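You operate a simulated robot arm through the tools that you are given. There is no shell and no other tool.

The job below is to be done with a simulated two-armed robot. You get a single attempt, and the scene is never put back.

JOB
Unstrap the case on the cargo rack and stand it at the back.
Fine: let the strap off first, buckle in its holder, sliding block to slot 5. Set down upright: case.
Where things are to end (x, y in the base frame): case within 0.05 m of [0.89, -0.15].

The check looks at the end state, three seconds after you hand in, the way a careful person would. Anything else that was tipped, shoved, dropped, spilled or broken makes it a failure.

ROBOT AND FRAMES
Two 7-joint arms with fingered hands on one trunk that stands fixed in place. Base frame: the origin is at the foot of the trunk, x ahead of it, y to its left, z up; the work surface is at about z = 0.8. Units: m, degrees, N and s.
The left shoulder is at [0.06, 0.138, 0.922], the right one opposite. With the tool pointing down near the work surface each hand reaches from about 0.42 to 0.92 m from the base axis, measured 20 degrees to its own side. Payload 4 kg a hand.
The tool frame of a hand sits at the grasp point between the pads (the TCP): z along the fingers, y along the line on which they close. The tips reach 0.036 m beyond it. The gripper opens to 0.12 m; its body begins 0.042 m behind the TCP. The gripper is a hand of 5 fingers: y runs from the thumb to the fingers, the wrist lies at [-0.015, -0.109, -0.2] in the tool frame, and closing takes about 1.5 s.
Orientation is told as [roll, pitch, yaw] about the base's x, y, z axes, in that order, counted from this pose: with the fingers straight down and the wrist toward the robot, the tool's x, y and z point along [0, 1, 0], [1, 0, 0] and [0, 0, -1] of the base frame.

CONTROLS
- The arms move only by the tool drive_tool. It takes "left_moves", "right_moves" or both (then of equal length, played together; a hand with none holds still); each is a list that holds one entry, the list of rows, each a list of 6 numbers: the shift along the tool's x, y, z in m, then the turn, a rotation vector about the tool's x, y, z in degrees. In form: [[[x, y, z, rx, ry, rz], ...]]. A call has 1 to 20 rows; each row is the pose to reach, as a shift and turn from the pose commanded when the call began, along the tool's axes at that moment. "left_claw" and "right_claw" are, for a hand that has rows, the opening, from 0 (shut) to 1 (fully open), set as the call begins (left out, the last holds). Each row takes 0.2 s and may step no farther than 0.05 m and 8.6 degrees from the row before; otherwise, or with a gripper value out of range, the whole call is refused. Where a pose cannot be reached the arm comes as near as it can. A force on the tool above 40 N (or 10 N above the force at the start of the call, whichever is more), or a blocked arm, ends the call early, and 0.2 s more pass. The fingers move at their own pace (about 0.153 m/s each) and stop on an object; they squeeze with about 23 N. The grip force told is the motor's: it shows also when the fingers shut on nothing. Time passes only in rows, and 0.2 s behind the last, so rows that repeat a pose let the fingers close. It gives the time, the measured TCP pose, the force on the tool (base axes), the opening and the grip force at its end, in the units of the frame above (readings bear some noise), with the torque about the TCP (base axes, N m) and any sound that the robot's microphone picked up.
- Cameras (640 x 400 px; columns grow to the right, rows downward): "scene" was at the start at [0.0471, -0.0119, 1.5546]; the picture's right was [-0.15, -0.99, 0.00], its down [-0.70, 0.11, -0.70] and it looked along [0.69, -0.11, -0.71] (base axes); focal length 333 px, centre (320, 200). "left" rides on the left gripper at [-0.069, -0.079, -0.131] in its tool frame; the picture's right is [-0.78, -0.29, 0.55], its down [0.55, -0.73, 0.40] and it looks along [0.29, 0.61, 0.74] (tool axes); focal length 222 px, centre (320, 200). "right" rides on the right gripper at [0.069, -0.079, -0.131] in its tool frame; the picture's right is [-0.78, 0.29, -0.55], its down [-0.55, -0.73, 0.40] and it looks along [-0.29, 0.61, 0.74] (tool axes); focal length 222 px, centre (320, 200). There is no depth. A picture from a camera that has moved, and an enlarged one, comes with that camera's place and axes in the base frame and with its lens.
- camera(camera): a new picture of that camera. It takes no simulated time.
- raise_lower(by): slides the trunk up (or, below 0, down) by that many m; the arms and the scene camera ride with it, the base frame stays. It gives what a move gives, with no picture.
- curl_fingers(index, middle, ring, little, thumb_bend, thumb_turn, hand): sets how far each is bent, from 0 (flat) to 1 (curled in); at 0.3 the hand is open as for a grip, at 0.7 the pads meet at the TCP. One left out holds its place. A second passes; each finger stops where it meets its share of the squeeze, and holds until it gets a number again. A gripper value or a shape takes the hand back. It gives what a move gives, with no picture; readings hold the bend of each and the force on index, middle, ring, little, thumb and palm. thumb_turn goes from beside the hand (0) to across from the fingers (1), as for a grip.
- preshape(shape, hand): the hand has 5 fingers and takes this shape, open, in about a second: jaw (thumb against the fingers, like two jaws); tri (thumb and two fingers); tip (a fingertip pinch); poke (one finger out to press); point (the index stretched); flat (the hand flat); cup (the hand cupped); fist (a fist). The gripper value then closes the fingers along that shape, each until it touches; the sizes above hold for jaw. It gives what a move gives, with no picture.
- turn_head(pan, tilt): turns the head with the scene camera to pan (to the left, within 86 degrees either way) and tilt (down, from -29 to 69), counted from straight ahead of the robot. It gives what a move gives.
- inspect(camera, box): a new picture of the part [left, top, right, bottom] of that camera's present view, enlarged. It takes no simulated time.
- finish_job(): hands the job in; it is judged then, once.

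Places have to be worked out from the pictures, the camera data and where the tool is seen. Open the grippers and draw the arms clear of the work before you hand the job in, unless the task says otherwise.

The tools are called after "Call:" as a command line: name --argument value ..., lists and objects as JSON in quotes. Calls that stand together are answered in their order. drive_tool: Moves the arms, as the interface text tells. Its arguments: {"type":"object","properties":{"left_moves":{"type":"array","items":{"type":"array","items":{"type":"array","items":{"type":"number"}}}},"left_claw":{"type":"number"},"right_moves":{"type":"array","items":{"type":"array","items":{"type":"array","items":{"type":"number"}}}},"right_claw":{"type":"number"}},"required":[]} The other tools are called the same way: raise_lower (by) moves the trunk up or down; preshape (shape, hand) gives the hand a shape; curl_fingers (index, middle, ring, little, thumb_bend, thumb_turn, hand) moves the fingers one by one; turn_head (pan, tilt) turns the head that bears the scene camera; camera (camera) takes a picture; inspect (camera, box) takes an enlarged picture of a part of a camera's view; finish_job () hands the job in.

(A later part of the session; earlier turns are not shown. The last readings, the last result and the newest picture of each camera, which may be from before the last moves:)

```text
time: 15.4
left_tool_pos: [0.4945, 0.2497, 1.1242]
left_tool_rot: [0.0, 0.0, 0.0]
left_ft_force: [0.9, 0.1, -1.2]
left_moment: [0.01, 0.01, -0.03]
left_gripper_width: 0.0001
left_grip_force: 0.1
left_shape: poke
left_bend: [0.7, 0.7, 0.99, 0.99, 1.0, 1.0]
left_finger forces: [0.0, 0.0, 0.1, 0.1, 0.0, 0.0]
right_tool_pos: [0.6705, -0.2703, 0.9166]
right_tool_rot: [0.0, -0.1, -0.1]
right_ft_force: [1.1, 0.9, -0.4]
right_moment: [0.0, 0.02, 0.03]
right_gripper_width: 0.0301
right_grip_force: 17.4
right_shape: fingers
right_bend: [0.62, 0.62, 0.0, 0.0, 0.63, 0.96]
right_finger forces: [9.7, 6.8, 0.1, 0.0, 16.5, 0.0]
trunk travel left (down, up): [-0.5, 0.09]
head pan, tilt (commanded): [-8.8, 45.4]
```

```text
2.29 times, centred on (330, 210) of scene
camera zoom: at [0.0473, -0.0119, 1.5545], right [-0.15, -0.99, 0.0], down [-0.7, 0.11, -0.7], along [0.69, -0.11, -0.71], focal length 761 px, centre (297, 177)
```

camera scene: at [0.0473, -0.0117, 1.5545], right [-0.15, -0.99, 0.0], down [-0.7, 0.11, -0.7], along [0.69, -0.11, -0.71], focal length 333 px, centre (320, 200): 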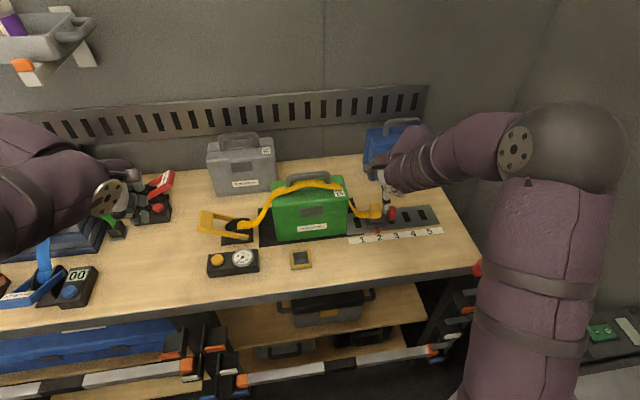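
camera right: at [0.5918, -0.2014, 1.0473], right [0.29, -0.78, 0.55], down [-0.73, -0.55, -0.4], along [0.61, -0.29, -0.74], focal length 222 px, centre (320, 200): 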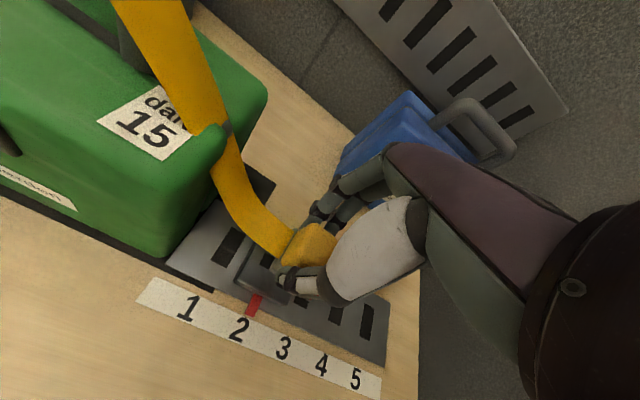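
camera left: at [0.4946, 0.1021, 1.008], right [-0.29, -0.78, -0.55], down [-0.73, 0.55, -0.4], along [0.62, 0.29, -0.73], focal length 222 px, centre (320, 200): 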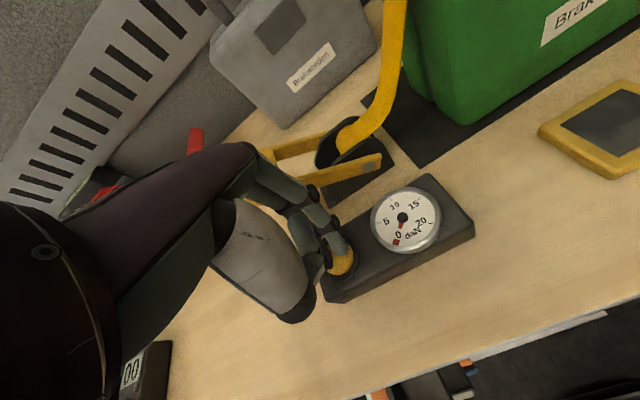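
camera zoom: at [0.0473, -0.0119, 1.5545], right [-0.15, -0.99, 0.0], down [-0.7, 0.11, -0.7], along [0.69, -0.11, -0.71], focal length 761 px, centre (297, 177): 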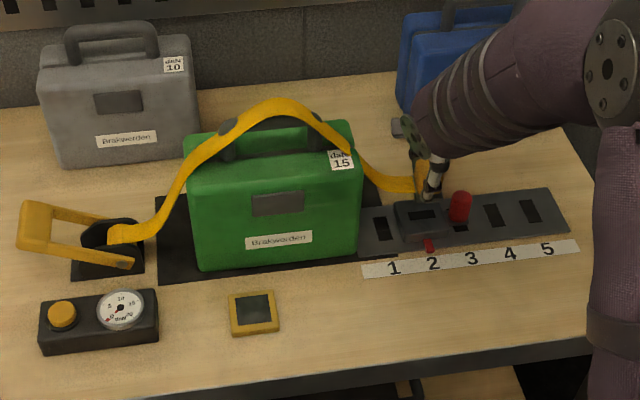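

The buckle is free and the block keeps its place at slot 2. I raise it above handle height, then curl ring and little in so they won't touch the case on the way to the holder.

Call:
drive_tool --right_moves '[[[0, 0, -0.03, 0, 0, 0], [0, 0, -0.065, 0, 0, 0], [0, 0, -0.1, 0, 0, 0], [0, 0, -0.135, 0, 0, 0], [0, 0, -0.165, 0, 0, 0], [0, 0, -0.175, 0, 0, 0]]]'

Call:
curl_fingers --hand "right" --ring 0.99 --little 0.99

Call:
camera --camera "scene"

Call:
camera --camera "right"

```text
time: 16.8
left_tool_pos: [0.4934, 0.2503, 1.1242]
left_tool_rot: [0.0, 0.0, 0.0]
left_ft_force: [-0.1, -0.2, 0.7]
left_moment: [0.0, 0.01, -0.02]
left_gripper_width: 0.0001
left_grip_force: 0.0
left_shape: poke
left_bend: [0.7, 0.7, 0.99, 0.99, 1.0, 1.0]
left_finger forces: [0.1, 0.1, 0.0, 0.0, 0.1, 0.1]
right_tool_pos: [0.67, -0.2691, 1.0926]
right_tool_rot: [0.0, 0.0, 0.1]
right_ft_force: [-0.3, -0.9, -0.2]
right_moment: [0.01, 0.0, -0.02]
right_gripper_width: 0.0299
right_grip_force: 15.5
right_shape: fingers
right_bend: [0.62, 0.62, 0.0, 0.0, 0.63, 0.96]
right_finger forces: [8.7, 7.0, 0.0, 0.0, 16.2, 0.1]
trunk travel left (down, up): [-0.5, 0.09]
head pan, tilt (commanded): [-8.8, 45.4]
```

```text
time: 17.8
left_tool_pos: [0.4934, 0.2497, 1.125]
left_tool_rot: [0.0, 0.0, -0.1]
left_ft_force: [0.4, -1.2, -0.1]
left_moment: [-0.02, -0.02, 0.01]
left_gripper_width: 0.0
left_grip_force: 0.0
left_shape: poke
left_bend: [0.7, 0.7, 0.99, 0.99, 1.0, 1.0]
left_finger forces: [0.1, 0.1, 0.1, 0.0, 0.0, 0.0]
right_tool_pos: [0.6714, -0.2682, 1.0919]
right_tool_rot: [-0.1, 0.0, -0.1]
right_ft_force: [0.2, 0.3, -0.5]
right_moment: [0.01, 0.0, 0.0]
right_gripper_width: 0.0303
right_grip_force: 15.8
right_shape: fingers
right_bend: [0.62, 0.62, 0.99, 0.99, 0.63, 0.96]
right_finger forces: [8.4, 7.0, 0.0, 0.0, 16.2, 0.1]
trunk travel left (down, up): [-0.5, 0.09]
head pan, tilt (commanded): [-8.8, 45.4]
```

```text
taken
camera scene: at [0.0472, -0.0119, 1.5546], right [-0.15, -0.99, 0.0], down [-0.7, 0.11, -0.7], along [0.69, -0.11, -0.71], focal length 333 px, centre (320, 200)
```

scene: 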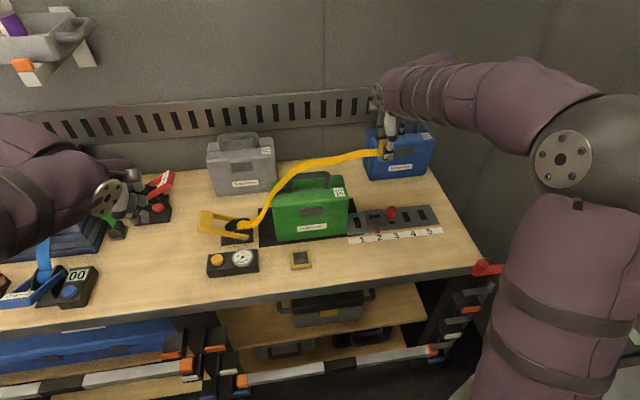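

```text
taken
camera right: at [0.5925, -0.2005, 1.2227], right [0.29, -0.78, 0.55], down [-0.73, -0.55, -0.4], along [0.61, -0.29, -0.74], focal length 222 px, centre (320, 200)
```

right: 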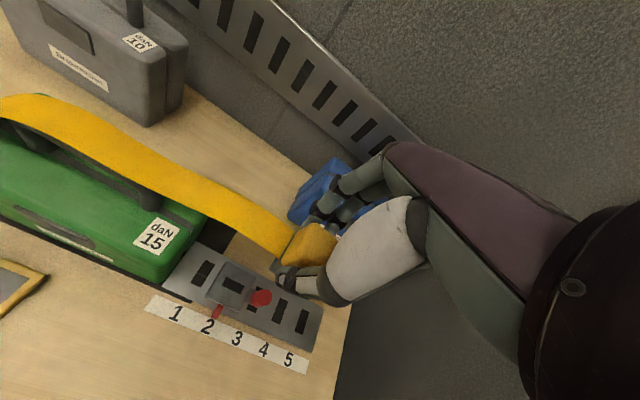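

The strap now runs clear above the handle. I carry the buckle over and forward to above the holder at about (0.565, -0.041).

Call:
drive_tool --right_moves '[[[0.038, -0.0177, 0, 0, 0, 0], [0.076, -0.0354, 0, 0, 0, 0], [0.114, -0.053, 0, 0, 0, 0], [0.152, -0.071, 0, 0, 0, 0], [0.19, -0.089, 0, 0, 0, 0], [0.2275, -0.106, 0, 0, 0, 0], [0.2275, -0.106, 0.03, 0, 0, 0], [0.2275, -0.106, 0.07, 0, 0, 0], [0.2275, -0.106, 0.11, 0, 0, 0], [0.2275, -0.106, 0.14, 0, 0, 0], [0.2275, -0.106, 0.16, 0, 0, 0], [0.2275, -0.106, 0.16, 0, 0, 0]]]'

Call:
camera --camera "scene"

Call:
camera --camera "right"

Call:
camera --camera "left"

```text
time: 20.4
left_tool_pos: [0.4956, 0.2497, 1.1247]
left_tool_rot: [-0.1, 0.0, -0.1]
left_ft_force: [-0.3, -1.4, 0.1]
left_moment: [0.02, 0.04, 0.02]
left_gripper_width: 0.0
left_grip_force: 0.2
left_shape: poke
left_bend: [0.7, 0.7, 0.99, 0.99, 1.0, 1.0]
left_finger forces: [0.0, 0.0, 0.0, 0.0, 0.1, 0.0]
right_tool_pos: [0.5629, -0.0435, 0.9338]
right_tool_rot: [0.1, 0.0, 0.0]
right_ft_force: [0.1, 0.8, -1.2]
right_moment: [0.02, 0.01, 0.0]
right_gripper_width: 0.0297
right_grip_force: 14.4
right_shape: fingers
right_bend: [0.62, 0.62, 0.99, 0.99, 0.63, 0.96]
right_finger forces: [7.6, 6.8, 0.0, 0.0, 15.5, 0.0]
trunk travel left (down, up): [-0.5, 0.09]
head pan, tilt (commanded): [-8.8, 45.4]
```

```text
taken
camera scene: at [0.0472, -0.0122, 1.5546], right [-0.15, -0.99, 0.0], down [-0.7, 0.11, -0.7], along [0.69, -0.11, -0.71], focal length 333 px, centre (320, 200)
```

scene: 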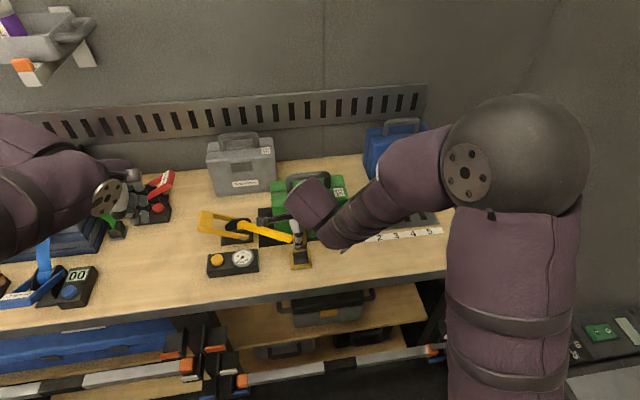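

```text
taken
camera right: at [0.4838, 0.026, 1.0645], right [0.29, -0.79, 0.55], down [-0.74, -0.55, -0.4], along [0.61, -0.29, -0.74], focal length 222 px, centre (320, 200)
```

right: 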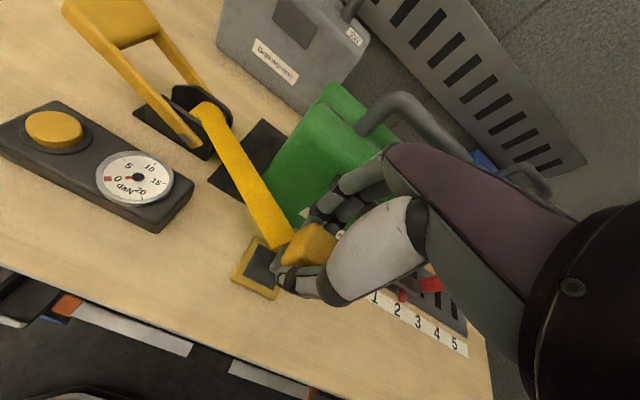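

```text
taken
camera left: at [0.4155, 0.1809, 1.2568], right [-0.29, -0.78, -0.55], down [-0.73, 0.55, -0.4], along [0.61, 0.29, -0.74], focal length 222 px, centre (320, 200)
```

left: 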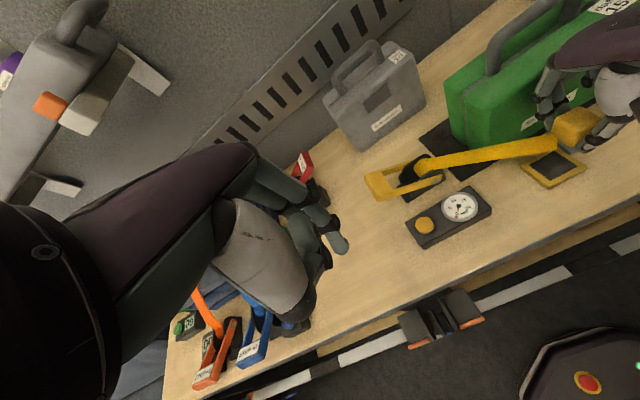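

The strap is off the case and runs straight from the ratchet to the buckle. I zoom in to line the buckle up with the holder.

Call:
inspect --camera "left" --box '[480, 60, 640, 200]'

Call:
inspect --camera "scene" --box '[250, 190, 350, 280]'

Call:
inspect --camera "right" --box '[200, 170, 380, 320]'

```text
2.86 times, centred on (560, 130) of left
camera zoom: at [0.4155, 0.1809, 1.2568], right [-0.29, -0.78, -0.55], down [-0.73, 0.55, -0.4], along [0.61, 0.29, -0.74], focal length 635 px, centre (-366, 400)
```

zoom: 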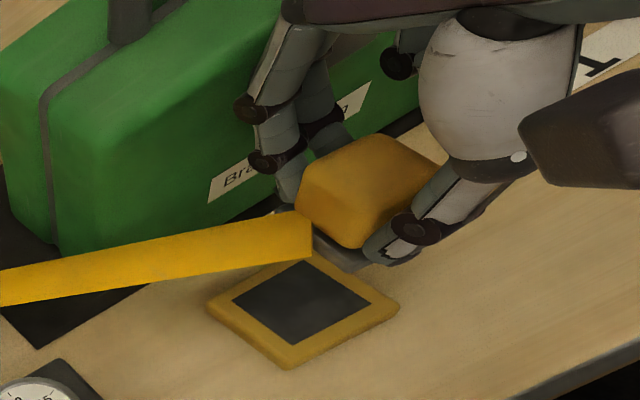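

```text
4.44 times, centred on (300, 235) of scene
camera zoom: at [0.0472, -0.0122, 1.5546], right [-0.15, -0.99, 0.0], down [-0.7, 0.11, -0.7], along [0.69, -0.11, -0.71], focal length 1480 px, centre (409, 44)
```

zoom: 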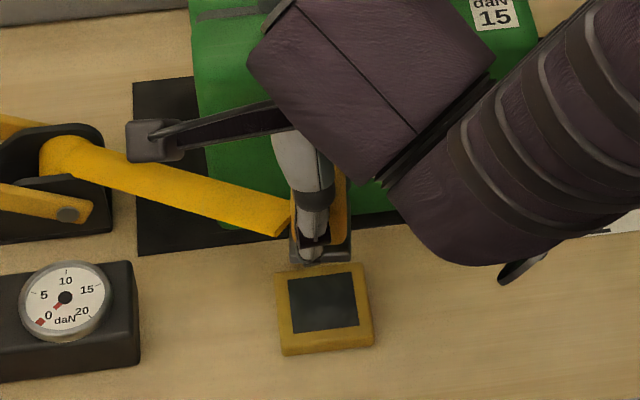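

```text
2.67 times, centred on (290, 245) of right
camera zoom: at [0.4838, 0.026, 1.0645], right [0.29, -0.79, 0.55], down [-0.74, -0.55, -0.4], along [0.61, -0.29, -0.74], focal length 592 px, centre (400, 80)
```

zoom: 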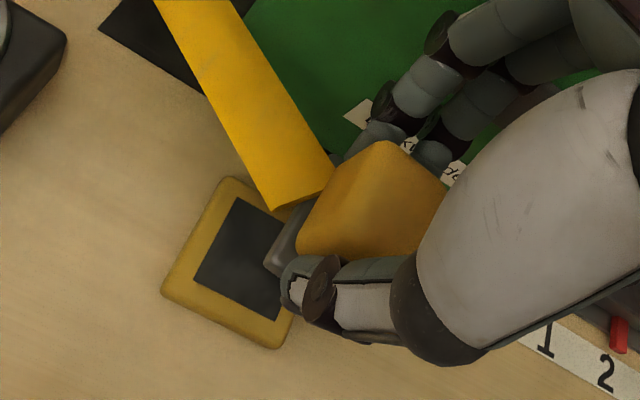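

The buckle is within about 3 mm of the holder centre (0.565, -0.039). I correct that and descend to a little above the frame.

Call:
drive_tool --right_moves '[[[0.001, 0.003, 0.01, 0, 0, 0], [0.001, 0.003, 0.025, 0, 0, 0], [0.001, 0.003, 0.04, 0, 0, 0], [0.001, 0.003, 0.052, 0, 0, 0], [0.001, 0.003, 0.06, 0, 0, 0], [0.001, 0.003, 0.06, 0, 0, 0]]]'

Call:
inspect --camera "left" --box '[480, 60, 640, 200]'

Call:
inspect --camera "scene" --box '[250, 190, 350, 280]'

Call:
inspect --camera "right" --box '[200, 170, 380, 320]'

```text
time: 21.8
left_tool_pos: [0.4937, 0.2496, 1.125]
left_tool_rot: [0.0, 0.0, 0.0]
left_ft_force: [1.0, -0.6, 0.2]
left_moment: [-0.03, -0.02, 0.02]
left_gripper_width: 0.0002
left_grip_force: 0.1
left_shape: poke
left_bend: [0.7, 0.7, 0.99, 0.99, 1.0, 1.0]
left_finger forces: [0.1, 0.1, 0.1, 0.0, 0.0, 0.1]
right_tool_pos: [0.5666, -0.0415, 0.8728]
right_tool_rot: [0.0, -0.1, 0.0]
right_ft_force: [-0.3, 1.5, -0.4]
right_moment: [-0.01, 0.0, 0.02]
right_gripper_width: 0.0297
right_grip_force: 14.5
right_shape: fingers
right_bend: [0.62, 0.62, 0.99, 0.99, 0.63, 0.96]
right_finger forces: [7.5, 6.8, 0.0, 0.0, 15.5, 0.0]
trunk travel left (down, up): [-0.5, 0.09]
head pan, tilt (commanded): [-8.8, 45.4]
```

```text
2.86 times, centred on (560, 130) of left
camera zoom: at [0.4155, 0.1812, 1.2567], right [-0.29, -0.78, -0.55], down [-0.73, 0.55, -0.4], along [0.61, 0.29, -0.74], focal length 635 px, centre (-366, 400)
```

zoom: 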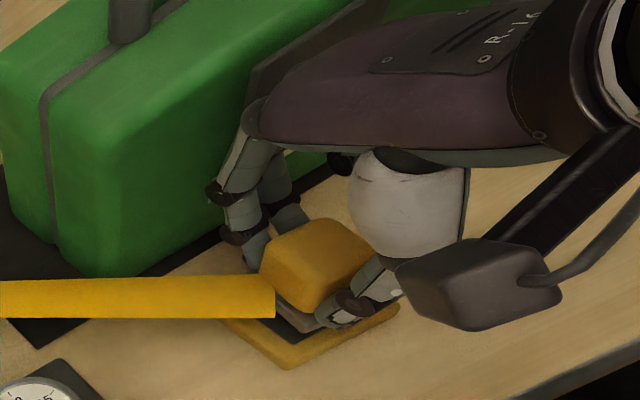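

```text
4.44 times, centred on (300, 235) of scene
camera zoom: at [0.0471, -0.0118, 1.5546], right [-0.15, -0.99, 0.0], down [-0.7, 0.11, -0.7], along [0.69, -0.11, -0.71], focal length 1480 px, centre (409, 44)
```

zoom: 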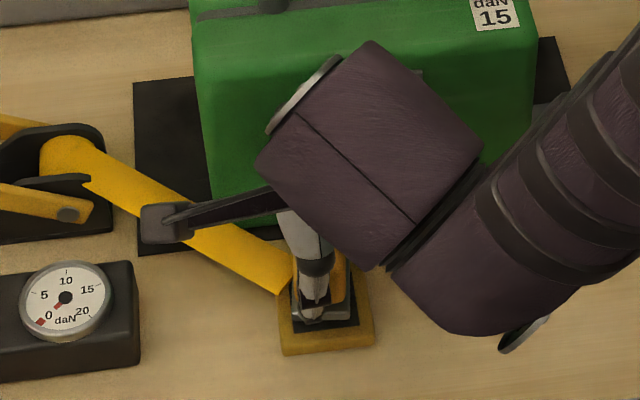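

```text
2.67 times, centred on (290, 245) of right
camera zoom: at [0.4883, 0.0278, 1.0031], right [0.29, -0.78, 0.55], down [-0.73, -0.55, -0.4], along [0.61, -0.29, -0.74], focal length 592 px, centre (400, 80)
```

zoom: 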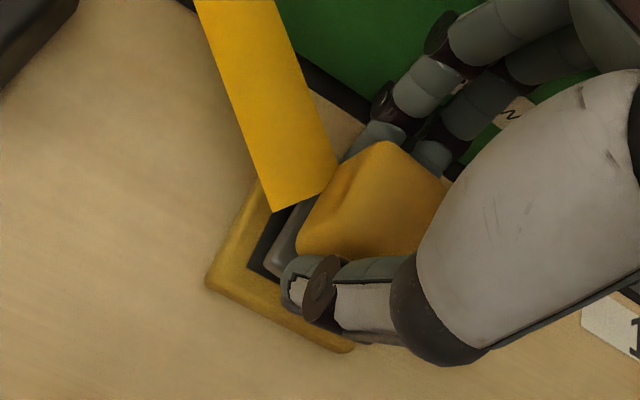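

The buckle plate lies over the recess. I lower in fine steps, watching for contact.

Call:
drive_tool --right_moves '[[[0, 0, 0.004, 0, 0, 0], [0, 0, 0.007, 0, 0, 0], [0, 0, 0.009, 0, 0, 0], [0, 0, 0.009, 0, 0, 0]]]'

Call:
inspect --camera "left" --box '[510, 100, 620, 190]'

Call:
inspect --camera "scene" --box '[270, 220, 350, 280]'

```text
time: 22.8
left_tool_pos: [0.4939, 0.25, 1.1244]
left_tool_rot: [0.0, 0.0, -0.1]
left_ft_force: [0.3, -0.6, -0.4]
left_moment: [0.0, -0.03, 0.0]
left_gripper_width: 0.0
left_grip_force: 0.1
left_shape: poke
left_bend: [0.7, 0.7, 0.99, 0.99, 1.0, 1.0]
left_finger forces: [0.0, 0.0, 0.0, 0.1, 0.1, 0.0]
right_tool_pos: [0.5658, -0.042, 0.8622]
right_tool_rot: [-0.1, 0.1, 0.0]
right_ft_force: [-0.8, 0.3, -0.3]
right_moment: [-0.01, 0.0, -0.03]
right_gripper_width: 0.0296
right_grip_force: 14.7
right_shape: fingers
right_bend: [0.62, 0.62, 0.99, 0.99, 0.63, 0.96]
right_finger forces: [7.5, 6.7, 0.0, 0.0, 15.5, 0.0]
trunk travel left (down, up): [-0.5, 0.09]
head pan, tilt (commanded): [-8.8, 45.4]
```

```text
4.44 times, centred on (565, 145) of left
camera zoom: at [0.4155, 0.1812, 1.2567], right [-0.29, -0.78, -0.55], down [-0.73, 0.55, -0.4], along [0.61, 0.29, -0.74], focal length 987 px, centre (-769, 444)
```

zoom: 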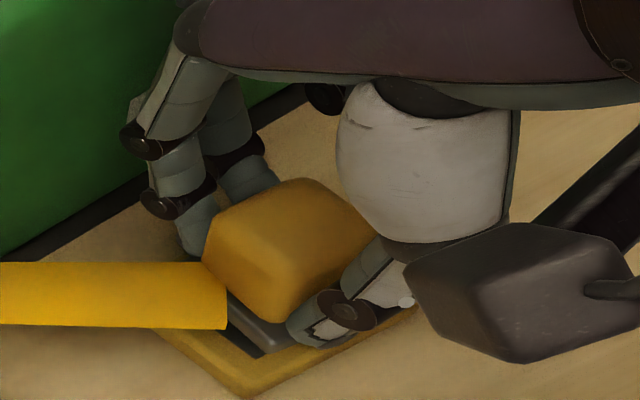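

```text
6.67 times, centred on (310, 250) of scene
camera zoom: at [0.0471, -0.0118, 1.5546], right [-0.15, -0.99, 0.0], down [-0.7, 0.11, -0.7], along [0.69, -0.11, -0.71], focal length 2220 px, centre (387, -133)
```

zoom: 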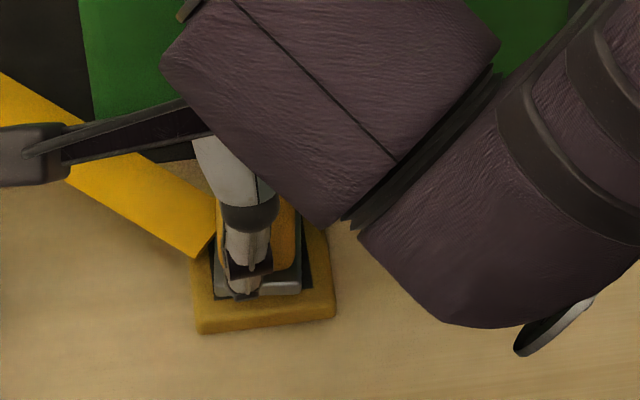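

No contact yet at 0.862. I keep lowering in 3 mm steps.

Call:
drive_tool --right_moves '[[[0.001, 0, 0.003, 0, 0, 0], [0.001, 0, 0.005, 0, 0, 0], [0.001, 0, 0.007, 0, 0, 0], [0.001, 0, 0.007, 0, 0, 0]]]'

Call:
inspect --camera "left" --box '[510, 100, 620, 190]'

Call:
inspect --camera "scene" --box '[270, 220, 350, 280]'

```text
time: 23.8
left_tool_pos: [0.4935, 0.2499, 1.1257]
left_tool_rot: [0.0, -0.1, 0.0]
left_ft_force: [0.8, 0.2, -0.8]
left_moment: [-0.01, 0.0, 0.0]
left_gripper_width: 0.0
left_grip_force: 0.1
left_shape: poke
left_bend: [0.7, 0.7, 0.99, 0.99, 1.0, 1.0]
left_finger forces: [0.1, 0.0, 0.1, 0.0, 0.1, 0.1]
right_tool_pos: [0.5682, -0.0403, 0.8573]
right_tool_rot: [0.0, -0.3, 0.0]
right_ft_force: [4.4, -3.3, 17.5]
right_moment: [0.0, -0.54, -0.05]
right_gripper_width: 0.0299
right_grip_force: 23.3
right_shape: fingers
right_bend: [0.62, 0.62, 0.99, 0.99, 0.63, 0.96]
right_finger forces: [20.5, 8.7, 0.0, 0.0, 16.9, 0.0]
trunk travel left (down, up): [-0.5, 0.09]
head pan, tilt (commanded): [-8.8, 45.4]
```

```text
4.44 times, centred on (565, 145) of left
camera zoom: at [0.4148, 0.1809, 1.2573], right [-0.29, -0.78, -0.55], down [-0.73, 0.55, -0.4], along [0.61, 0.29, -0.74], focal length 987 px, centre (-769, 444)
```

zoom: 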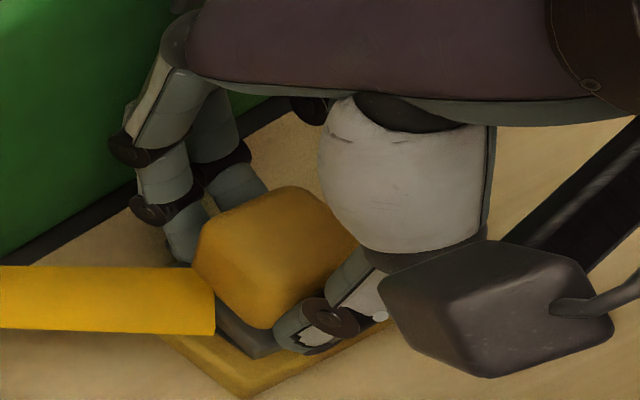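

```text
6.67 times, centred on (310, 250) of scene
camera zoom: at [0.0462, -0.0121, 1.5549], right [-0.15, -0.99, 0.0], down [-0.7, 0.11, -0.7], along [0.69, -0.11, -0.71], focal length 2220 px, centre (387, -133)
```

zoom: 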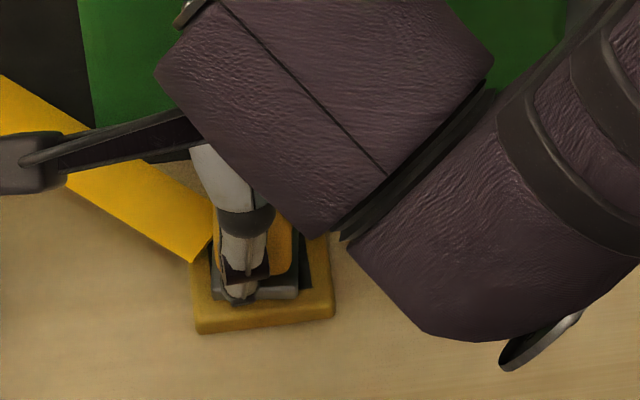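

Contact at about 17 N: a fingertip or the plate rests on the frame. I check from the right camera before letting go.

Call:
inspect --camera "right" --box '[230, 200, 350, 300]'

Call:
drive_tool --right_moves '[[[-0.001, 0, -0.002, 0, 0, 0], [-0.003, -0.001, -0.005, 0, 0, 0], [-0.003, -0.001, -0.005, 0, 0, 0]]]'

Call:
inspect --camera "right" --box '[230, 200, 350, 300]'

Call:
inspect --camera "scene" --box '[270, 220, 350, 280]'

```text
4.00 times, centred on (290, 250) of right
camera zoom: at [0.4889, 0.0284, 0.9879], right [0.29, -0.79, 0.55], down [-0.73, -0.55, -0.4], along [0.62, -0.29, -0.73], focal length 888 px, centre (440, 0)
```

zoom: 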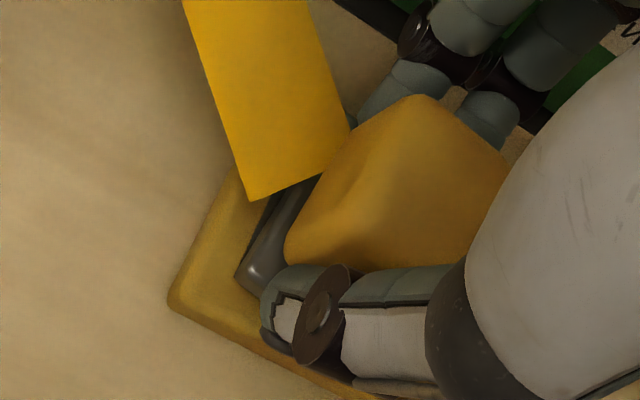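

```text
time: 24.6
left_tool_pos: [0.4941, 0.2506, 1.1245]
left_tool_rot: [-0.1, 0.1, 0.0]
left_ft_force: [0.5, -0.3, 0.3]
left_moment: [0.02, -0.03, 0.02]
left_gripper_width: 0.0001
left_grip_force: 0.1
left_shape: poke
left_bend: [0.7, 0.7, 0.99, 0.99, 1.0, 1.0]
left_finger forces: [0.1, 0.0, 0.0, 0.0, 0.0, 0.0]
right_tool_pos: [0.5641, -0.0425, 0.8593]
right_tool_rot: [0.1, 0.1, 0.0]
right_ft_force: [-0.5, 0.3, -0.9]
right_moment: [0.06, 0.01, 0.01]
right_gripper_width: 0.03
right_grip_force: 17.1
right_shape: fingers
right_bend: [0.62, 0.62, 0.99, 0.99, 0.63, 0.96]
right_finger forces: [10.2, 6.8, 0.0, 0.1, 16.2, 0.0]
trunk travel left (down, up): [-0.5, 0.09]
head pan, tilt (commanded): [-8.8, 45.4]
```

```text
4.00 times, centred on (290, 250) of right
camera zoom: at [0.4869, 0.0266, 0.9894], right [0.29, -0.78, 0.55], down [-0.74, -0.55, -0.39], along [0.61, -0.29, -0.74], focal length 888 px, centre (440, 0)
```

zoom: 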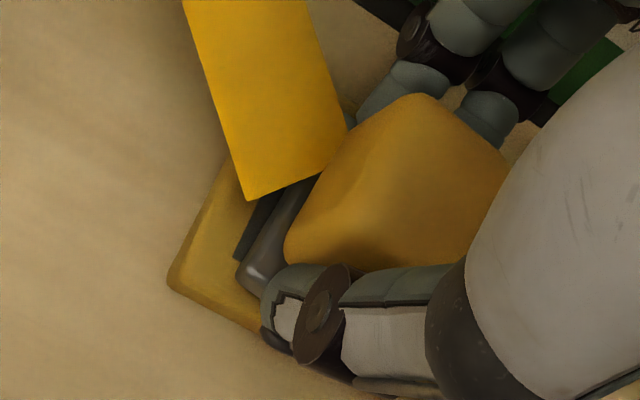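

```text
6.67 times, centred on (310, 250) of scene
camera zoom: at [0.0471, -0.0118, 1.5544], right [-0.15, -0.99, 0.0], down [-0.7, 0.11, -0.7], along [0.69, -0.11, -0.71], focal length 2220 px, centre (387, -133)
```

zoom: 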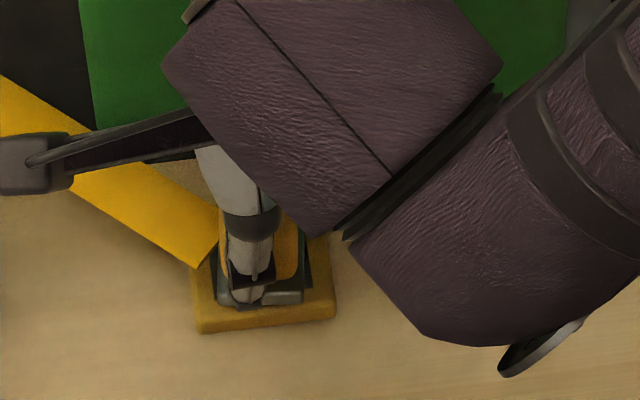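

The plate looks centred sideways, but its front edge seems to overlap the front rim by a few millimetres. I move 6 mm further back at this height and check again.

Call:
drive_tool --right_moves '[[[0, 0.003, -0.003, 0, 0, 0], [0, 0.006, -0.003, 0, 0, 0], [0, 0.006, -0.003, 0, 0, 0]]]'

Call:
inspect --camera "right" --box '[230, 200, 350, 300]'

Call:
inspect --camera "scene" --box '[270, 220, 350, 280]'

Call:
inspect --camera "left" --box '[510, 100, 620, 190]'

```text
time: 25.4
left_tool_pos: [0.494, 0.2495, 1.124]
left_tool_rot: [0.0, 0.0, -0.1]
left_ft_force: [-0.1, 0.0, -0.4]
left_moment: [-0.01, -0.01, 0.01]
left_gripper_width: 0.0
left_grip_force: 0.1
left_shape: poke
left_bend: [0.7, 0.7, 0.99, 0.99, 1.0, 1.0]
left_finger forces: [0.0, 0.1, 0.1, 0.0, 0.0, 0.1]
right_tool_pos: [0.571, -0.0419, 0.8633]
right_tool_rot: [0.0, 0.0, 0.1]
right_ft_force: [-1.4, -0.4, -1.3]
right_moment: [-0.01, -0.02, 0.0]
right_gripper_width: 0.0299
right_grip_force: 17.2
right_shape: fingers
right_bend: [0.62, 0.63, 0.99, 0.99, 0.63, 0.96]
right_finger forces: [8.4, 9.3, 0.0, 0.0, 16.7, 0.1]
trunk travel left (down, up): [-0.5, 0.09]
head pan, tilt (commanded): [-8.8, 45.4]
```

```text
4.00 times, centred on (290, 250) of right
camera zoom: at [0.4935, 0.0262, 0.9937], right [0.29, -0.78, 0.55], down [-0.74, -0.55, -0.4], along [0.61, -0.29, -0.74], focal length 888 px, centre (440, 0)
```

zoom: 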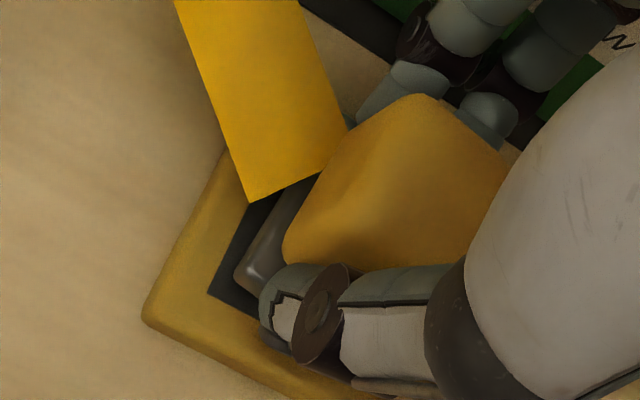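

```text
6.67 times, centred on (310, 250) of scene
camera zoom: at [0.047, -0.0118, 1.5546], right [-0.15, -0.99, 0.0], down [-0.7, 0.11, -0.7], along [0.69, -0.11, -0.71], focal length 2220 px, centre (387, -133)
```

zoom: 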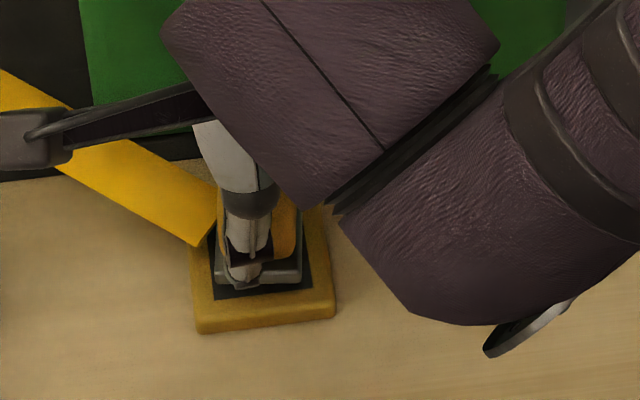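

```text
4.44 times, centred on (565, 145) of left
camera zoom: at [0.4154, 0.1812, 1.2567], right [-0.29, -0.78, -0.55], down [-0.73, 0.55, -0.4], along [0.61, 0.29, -0.74], focal length 987 px, centre (-769, 444)
```

zoom: 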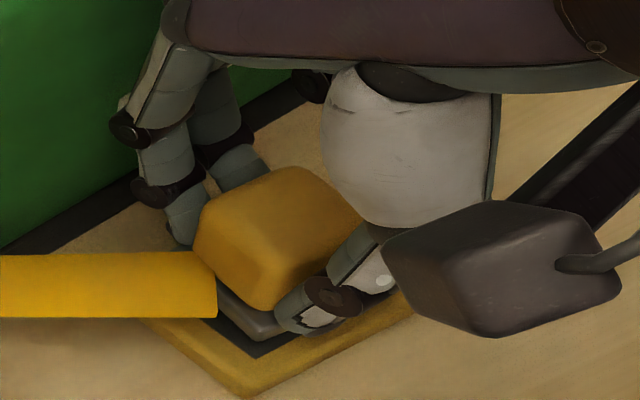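

Now the plate sits inside the recess outline on all visible sides. I lower again in small steps until contact.

Call:
drive_tool --right_moves '[[[0, 0, 0.003, 0, 0, 0], [0, 0, 0.006, 0, 0, 0], [0, 0, 0.008, 0, 0, 0], [0, 0, 0.008, 0, 0, 0]]]'

Call:
inspect --camera "scene" --box '[270, 220, 350, 280]'

Call:
inspect --camera "right" --box '[230, 200, 350, 300]'

```text
time: 26.4
left_tool_pos: [0.4927, 0.25, 1.1263]
left_tool_rot: [0.1, -0.1, 0.0]
left_ft_force: [0.7, 0.3, -0.4]
left_moment: [0.0, 0.0, -0.01]
left_gripper_width: 0.0
left_grip_force: 0.1
left_shape: poke
left_bend: [0.7, 0.7, 0.99, 0.99, 1.0, 1.0]
left_finger forces: [0.0, 0.0, 0.0, 0.0, 0.0, 0.0]
right_tool_pos: [0.5719, -0.0417, 0.8575]
right_tool_rot: [0.0, -0.3, -0.1]
right_ft_force: [-1.2, -0.7, 15.2]
right_moment: [0.04, -0.29, -0.01]
right_gripper_width: 0.0307
right_grip_force: 21.9
right_shape: fingers
right_bend: [0.63, 0.64, 0.99, 0.99, 0.62, 0.95]
right_finger forces: [19.4, 6.5, 0.1, 0.0, 18.7, 0.0]
trunk travel left (down, up): [-0.5, 0.09]
head pan, tilt (commanded): [-8.8, 45.4]
heard: snap
```

```text
6.67 times, centred on (310, 250) of scene
camera zoom: at [0.0457, -0.0118, 1.5548], right [-0.15, -0.99, 0.0], down [-0.7, 0.11, -0.7], along [0.69, -0.11, -0.71], focal length 2220 px, centre (387, -133)
```

zoom: 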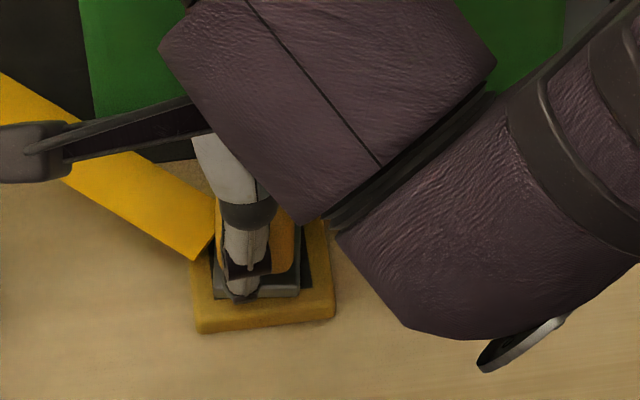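

```text
4.00 times, centred on (290, 250) of right
camera zoom: at [0.4928, 0.027, 0.9878], right [0.29, -0.78, 0.55], down [-0.73, -0.55, -0.4], along [0.62, -0.29, -0.73], focal length 888 px, centre (440, 0)
```

zoom: 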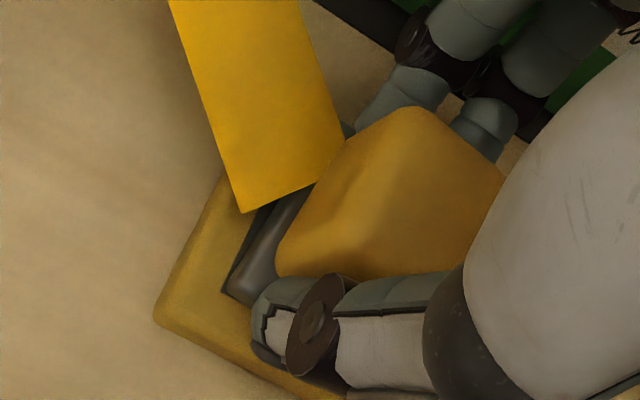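

A snap: the buckle has docked in the holder. I open the thumb well and the fingers only slightly, since the case front is close behind them, then look.

Call:
curl_fingers --hand "right" --index 0.57 --middle 0.57 --thumb_bend 0.45

Call:
inspect --camera "right" --box '[230, 180, 390, 320]'

Call:
inspect --camera "left" --box '[480, 60, 640, 200]'

```text
time: 27.4
left_tool_pos: [0.4946, 0.2492, 1.1252]
left_tool_rot: [0.0, 0.0, 0.0]
left_ft_force: [0.0, 0.3, -0.2]
left_moment: [0.01, 0.02, 0.0]
left_gripper_width: 0.0
left_grip_force: 0.1
left_shape: poke
left_bend: [0.7, 0.7, 0.99, 0.99, 1.0, 1.0]
left_finger forces: [0.0, 0.1, 0.0, 0.0, 0.1, 0.1]
right_tool_pos: [0.5724, -0.0418, 0.8559]
right_tool_rot: [0.0, 0.0, 0.1]
right_ft_force: [-2.3, -0.3, -0.5]
right_moment: [-0.02, -0.04, -0.03]
right_gripper_width: 0.0579
right_grip_force: 1.0
right_shape: fingers
right_bend: [0.56, 0.57, 0.99, 0.99, 0.45, 0.97]
right_finger forces: [0.0, 1.7, 0.0, 0.0, 0.0, 0.0]
trunk travel left (down, up): [-0.5, 0.09]
head pan, tilt (commanded): [-8.8, 45.4]
```

```text
2.86 times, centred on (310, 250) of right
camera zoom: at [0.4931, 0.0266, 0.986], right [0.29, -0.78, 0.55], down [-0.74, -0.55, -0.4], along [0.61, -0.29, -0.74], focal length 635 px, centre (349, 57)
```

zoom: 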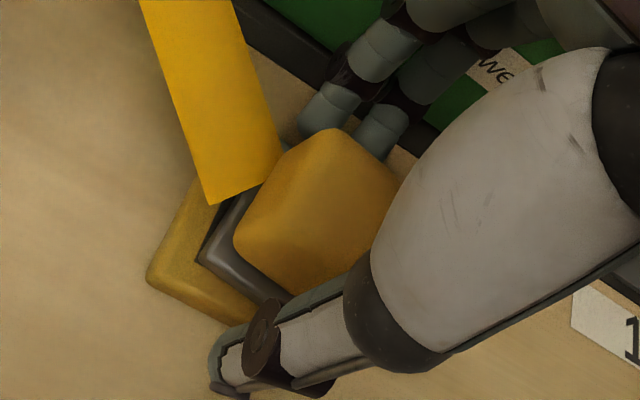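

```text
2.86 times, centred on (560, 130) of left
camera zoom: at [0.4154, 0.1811, 1.2567], right [-0.29, -0.78, -0.55], down [-0.73, 0.55, -0.4], along [0.61, 0.29, -0.74], focal length 635 px, centre (-366, 400)
```

zoom: 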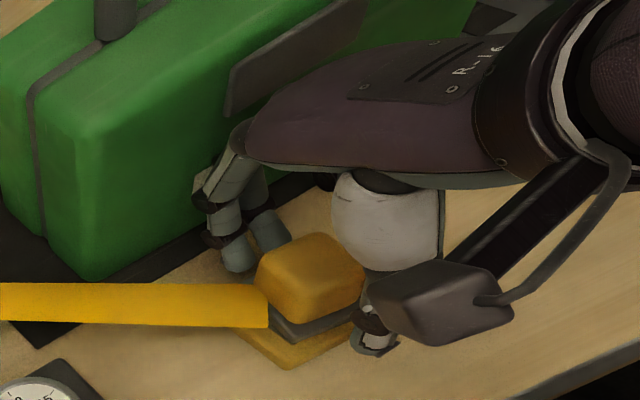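

The buckle sits in the holder and the hand is open around it. I raise the right hand straight up, slowly at first.

Call:
drive_tool --right_moves '[[[0, 0.002, -0.004, 0, 0, 0], [0, 0.002, -0.012, 0, 0, 0], [0, 0.0, -0.025, 0, 0, 0], [0, 0, -0.05, 0, 0, 0], [0, 0, -0.09, 0, 0, 0], [0, 0, -0.13, 0, 0, 0], [0, 0, -0.17, 0, 0, 0], [-0.03, 0, -0.2, 0, 0, 0], [-0.07, 0, -0.21, 0, 0, 0], [-0.11, 0, -0.21, 0, 0, 0]]]'

Call:
camera --camera "scene"

Call:
inspect --camera "scene" --box '[190, 190, 350, 290]'

Call:
inspect --camera "left" --box '[480, 60, 640, 200]'

```text
time: 29.6
left_tool_pos: [0.4948, 0.2497, 1.1255]
left_tool_rot: [0.0, 0.0, 0.0]
left_ft_force: [-0.3, 0.0, 0.0]
left_moment: [0.0, -0.04, 0.0]
left_gripper_width: 0.0
left_grip_force: 0.1
left_shape: poke
left_bend: [0.7, 0.7, 0.99, 0.99, 1.0, 1.0]
left_finger forces: [0.0, 0.0, 0.0, 0.1, 0.0, 0.0]
right_tool_pos: [0.5718, -0.1583, 1.0665]
right_tool_rot: [0.1, 0.0, 0.1]
right_ft_force: [0.0, -0.1, -0.5]
right_moment: [0.03, 0.03, -0.01]
right_gripper_width: 0.0577
right_grip_force: 0.0
right_shape: fingers
right_bend: [0.56, 0.56, 0.99, 0.99, 0.45, 0.97]
right_finger forces: [0.0, 0.0, 0.0, 0.1, 0.1, 0.0]
trunk travel left (down, up): [-0.5, 0.09]
head pan, tilt (commanded): [-8.8, 45.4]
```

```text
taken
camera scene: at [0.047, -0.0124, 1.5546], right [-0.15, -0.99, 0.0], down [-0.7, 0.11, -0.7], along [0.69, -0.11, -0.71], focal length 333 px, centre (320, 200)
```

scene: 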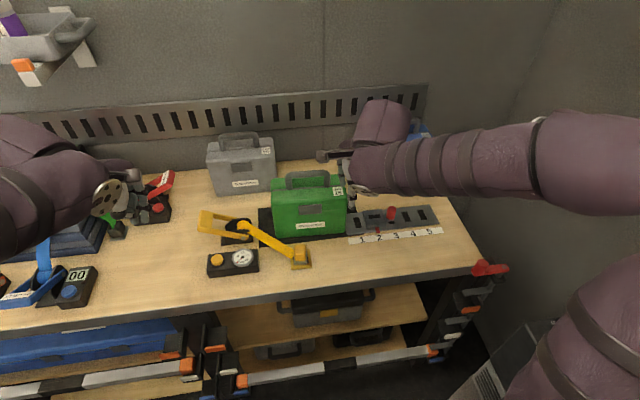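

```text
4.00 times, centred on (270, 240) of scene
camera zoom: at [0.047, -0.0124, 1.5546], right [-0.15, -0.99, 0.0], down [-0.7, 0.11, -0.7], along [0.69, -0.11, -0.71], focal length 1332 px, centre (520, 40)
```

zoom: 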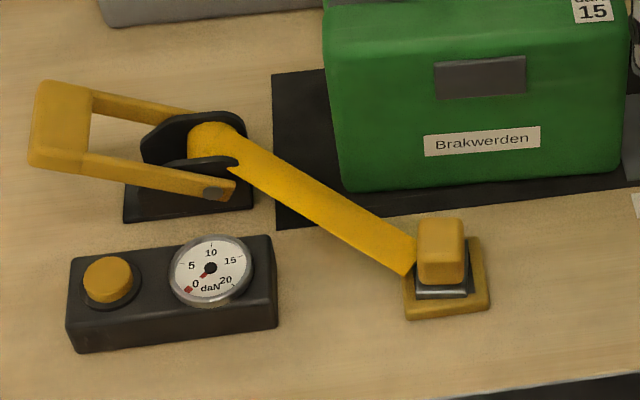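

```text
2.86 times, centred on (560, 130) of left
camera zoom: at [0.4154, 0.1808, 1.2568], right [-0.29, -0.78, -0.55], down [-0.73, 0.55, -0.4], along [0.61, 0.29, -0.74], focal length 635 px, centre (-366, 400)
```

zoom: 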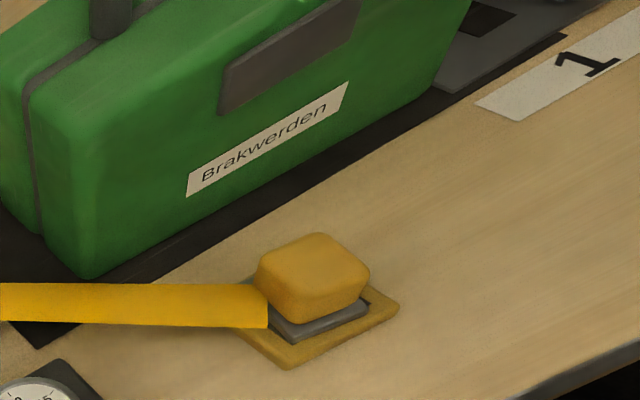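

The buckle sits square in its holder and the gauge reads 0. Next is the slider: I look closely at the block and red knob.

Call:
inspect --camera "scene" --box '[340, 190, 450, 250]'

Call:
camera --camera "right"

```text
5.82 times, centred on (395, 220) of scene
camera zoom: at [0.047, -0.0124, 1.5546], right [-0.15, -0.99, 0.0], down [-0.7, 0.11, -0.7], along [0.69, -0.11, -0.71], focal length 1938 px, centre (-116, 84)
```

zoom: 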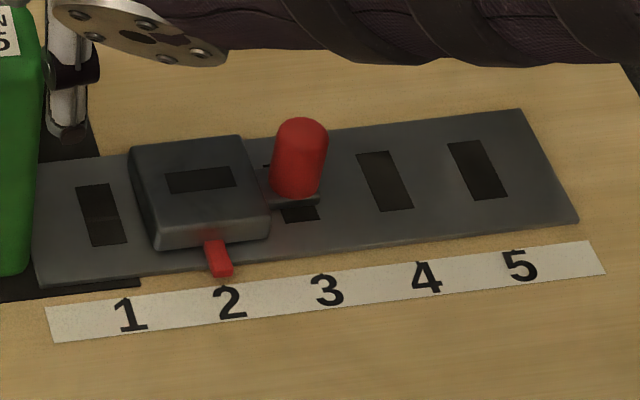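

```text
taken
camera right: at [0.4932, -0.0887, 1.1968], right [0.29, -0.79, 0.55], down [-0.73, -0.55, -0.4], along [0.61, -0.29, -0.74], focal length 222 px, centre (320, 200)
```

right: 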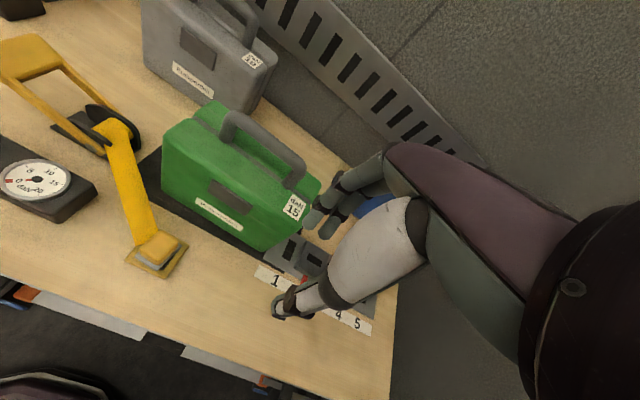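

The knob axis is about (0.664, -0.319), top near z = 0.858, on a lug of the block. I open the pinch and move over the knob.

Call:
drive_tool --right_moves '[[[-0.032, 0.018, 0, 0, 0, 0], [-0.065, 0.037, 0, 0, 0, 0], [-0.098, 0.056, 0, 0, 0, 0], [-0.13, 0.074, 0, 0, 0, 0], [-0.162, 0.092, 0.01, 0, 0, 0], [-0.162, 0.092, 0.05, 0, 0, 0], [-0.162, 0.092, 0.09, 0, 0, 0], [-0.162, 0.092, 0.12, 0, 0, 0], [-0.162, 0.092, 0.12, 0, 0, 0]]]'

Call:
curl_fingers --hand "right" --index 0.42 --middle 0.42 --thumb_bend 0.42

Call:
camera --camera "right"

Call:
inspect --camera "scene" --box '[340, 150, 460, 250]'

```text
time: 31.6
left_tool_pos: [0.4946, 0.2508, 1.1245]
left_tool_rot: [0.0, 0.1, -0.1]
left_ft_force: [-0.5, 0.3, -0.2]
left_moment: [0.03, -0.03, 0.0]
left_gripper_width: 0.0002
left_grip_force: 0.0
left_shape: poke
left_bend: [0.7, 0.7, 0.99, 0.99, 1.0, 1.0]
left_finger forces: [0.0, 0.0, 0.0, 0.0, 0.0, 0.0]
right_tool_pos: [0.6623, -0.318, 0.9454]
right_tool_rot: [0.1, 0.0, 0.0]
right_ft_force: [0.4, -0.1, 0.1]
right_moment: [-0.01, -0.02, -0.02]
right_gripper_width: 0.058
right_grip_force: 0.1
right_shape: fingers
right_bend: [0.56, 0.56, 0.99, 0.99, 0.45, 0.97]
right_finger forces: [0.1, 0.1, 0.0, 0.1, 0.0, 0.0]
trunk travel left (down, up): [-0.5, 0.09]
head pan, tilt (commanded): [-8.8, 45.4]
```

```text
time: 32.6
left_tool_pos: [0.4944, 0.2501, 1.1246]
left_tool_rot: [0.0, 0.0, 0.0]
left_ft_force: [-0.1, 0.3, -0.3]
left_moment: [0.01, 0.03, -0.02]
left_gripper_width: 0.0
left_grip_force: 0.0
left_shape: poke
left_bend: [0.7, 0.7, 0.99, 0.99, 1.0, 1.0]
left_finger forces: [0.0, 0.0, 0.1, 0.0, 0.0, 0.1]
right_tool_pos: [0.6633, -0.3173, 0.9448]
right_tool_rot: [-0.1, 0.0, 0.0]
right_ft_force: [0.3, 0.0, -0.6]
right_moment: [-0.03, -0.02, 0.01]
right_gripper_width: 0.0834
right_grip_force: 0.1
right_shape: fingers
right_bend: [0.42, 0.42, 0.99, 0.99, 0.42, 0.97]
right_finger forces: [0.0, 0.0, 0.1, 0.0, 0.1, 0.0]
trunk travel left (down, up): [-0.5, 0.09]
head pan, tilt (commanded): [-8.8, 45.4]
```

```text
taken
camera right: at [0.5849, -0.248, 1.0753], right [0.29, -0.78, 0.55], down [-0.73, -0.55, -0.4], along [0.61, -0.29, -0.74], focal length 222 px, centre (320, 200)
```

right: 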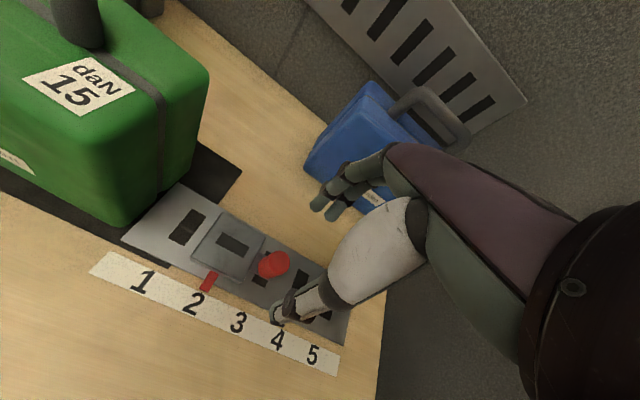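

```text
4.00 times, centred on (400, 200) of scene
camera zoom: at [0.0471, -0.0119, 1.5546], right [-0.15, -0.99, 0.0], down [-0.7, 0.11, -0.7], along [0.69, -0.11, -0.71], focal length 1332 px, centre (0, 200)
```

zoom: 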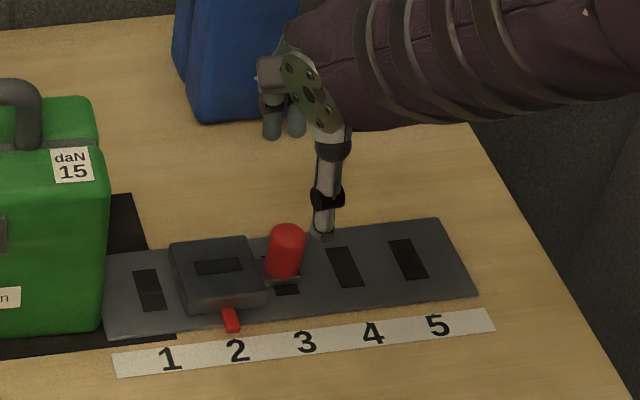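

The knob is right below the pinch at about (0.664, -0.316). I lower to z of about 0.872 so the fingertips straddle it, staying above the lug.

Call:
drive_tool --right_moves '[[[0, 0.001, 0.025, 0, 0, 0], [0, 0.001, 0.045, 0, 0, 0], [0, 0.001, 0.06, 0, 0, 0], [0, 0.001, 0.07, 0, 0, 0], [0, 0.001, 0.073, 0, 0, 0], [0, 0.001, 0.073, 0, 0, 0]]]'

Call:
camera --camera "right"

Call:
inspect --camera "scene" --box '[340, 170, 440, 250]'

```text
time: 34.0
left_tool_pos: [0.494, 0.2496, 1.1249]
left_tool_rot: [-0.1, 0.0, -0.1]
left_ft_force: [-0.1, 0.0, 0.4]
left_moment: [-0.02, 0.02, 0.0]
left_gripper_width: 0.0
left_grip_force: 0.2
left_shape: poke
left_bend: [0.7, 0.7, 0.99, 0.99, 1.0, 1.0]
left_finger forces: [0.0, 0.0, 0.1, 0.0, 0.0, 0.0]
right_tool_pos: [0.6639, -0.3152, 0.8719]
right_tool_rot: [0.0, 0.0, 0.0]
right_ft_force: [-0.3, 0.1, -0.9]
right_moment: [0.01, -0.01, 0.0]
right_gripper_width: 0.0838
right_grip_force: 0.1
right_shape: fingers
right_bend: [0.42, 0.42, 0.99, 0.99, 0.42, 0.97]
right_finger forces: [0.0, 0.0, 0.0, 0.0, 0.0, 0.0]
trunk travel left (down, up): [-0.5, 0.09]
head pan, tilt (commanded): [-8.8, 45.4]
```

```text
taken
camera right: at [0.5862, -0.247, 1.0036], right [0.29, -0.78, 0.55], down [-0.74, -0.55, -0.4], along [0.61, -0.29, -0.74], focal length 222 px, centre (320, 200)
```

right: 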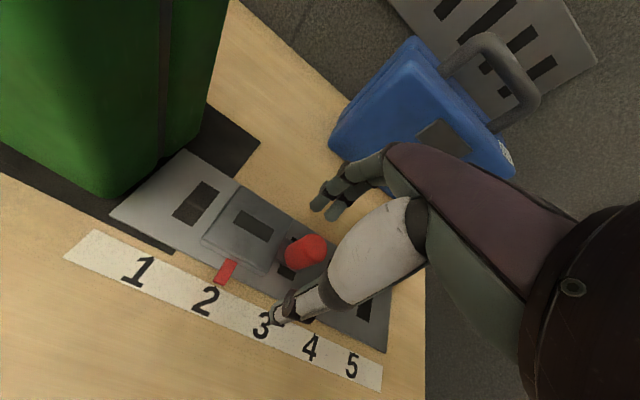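

```text
5.00 times, centred on (390, 210) of scene
camera zoom: at [0.0472, -0.0119, 1.5546], right [-0.15, -0.99, 0.0], down [-0.7, 0.11, -0.7], along [0.69, -0.11, -0.71], focal length 1665 px, centre (-30, 150)
```

zoom: 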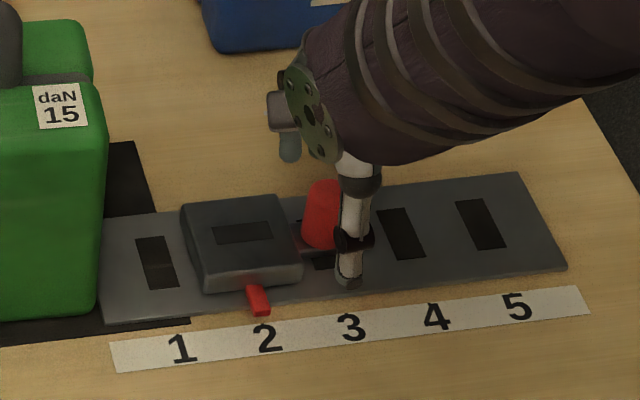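

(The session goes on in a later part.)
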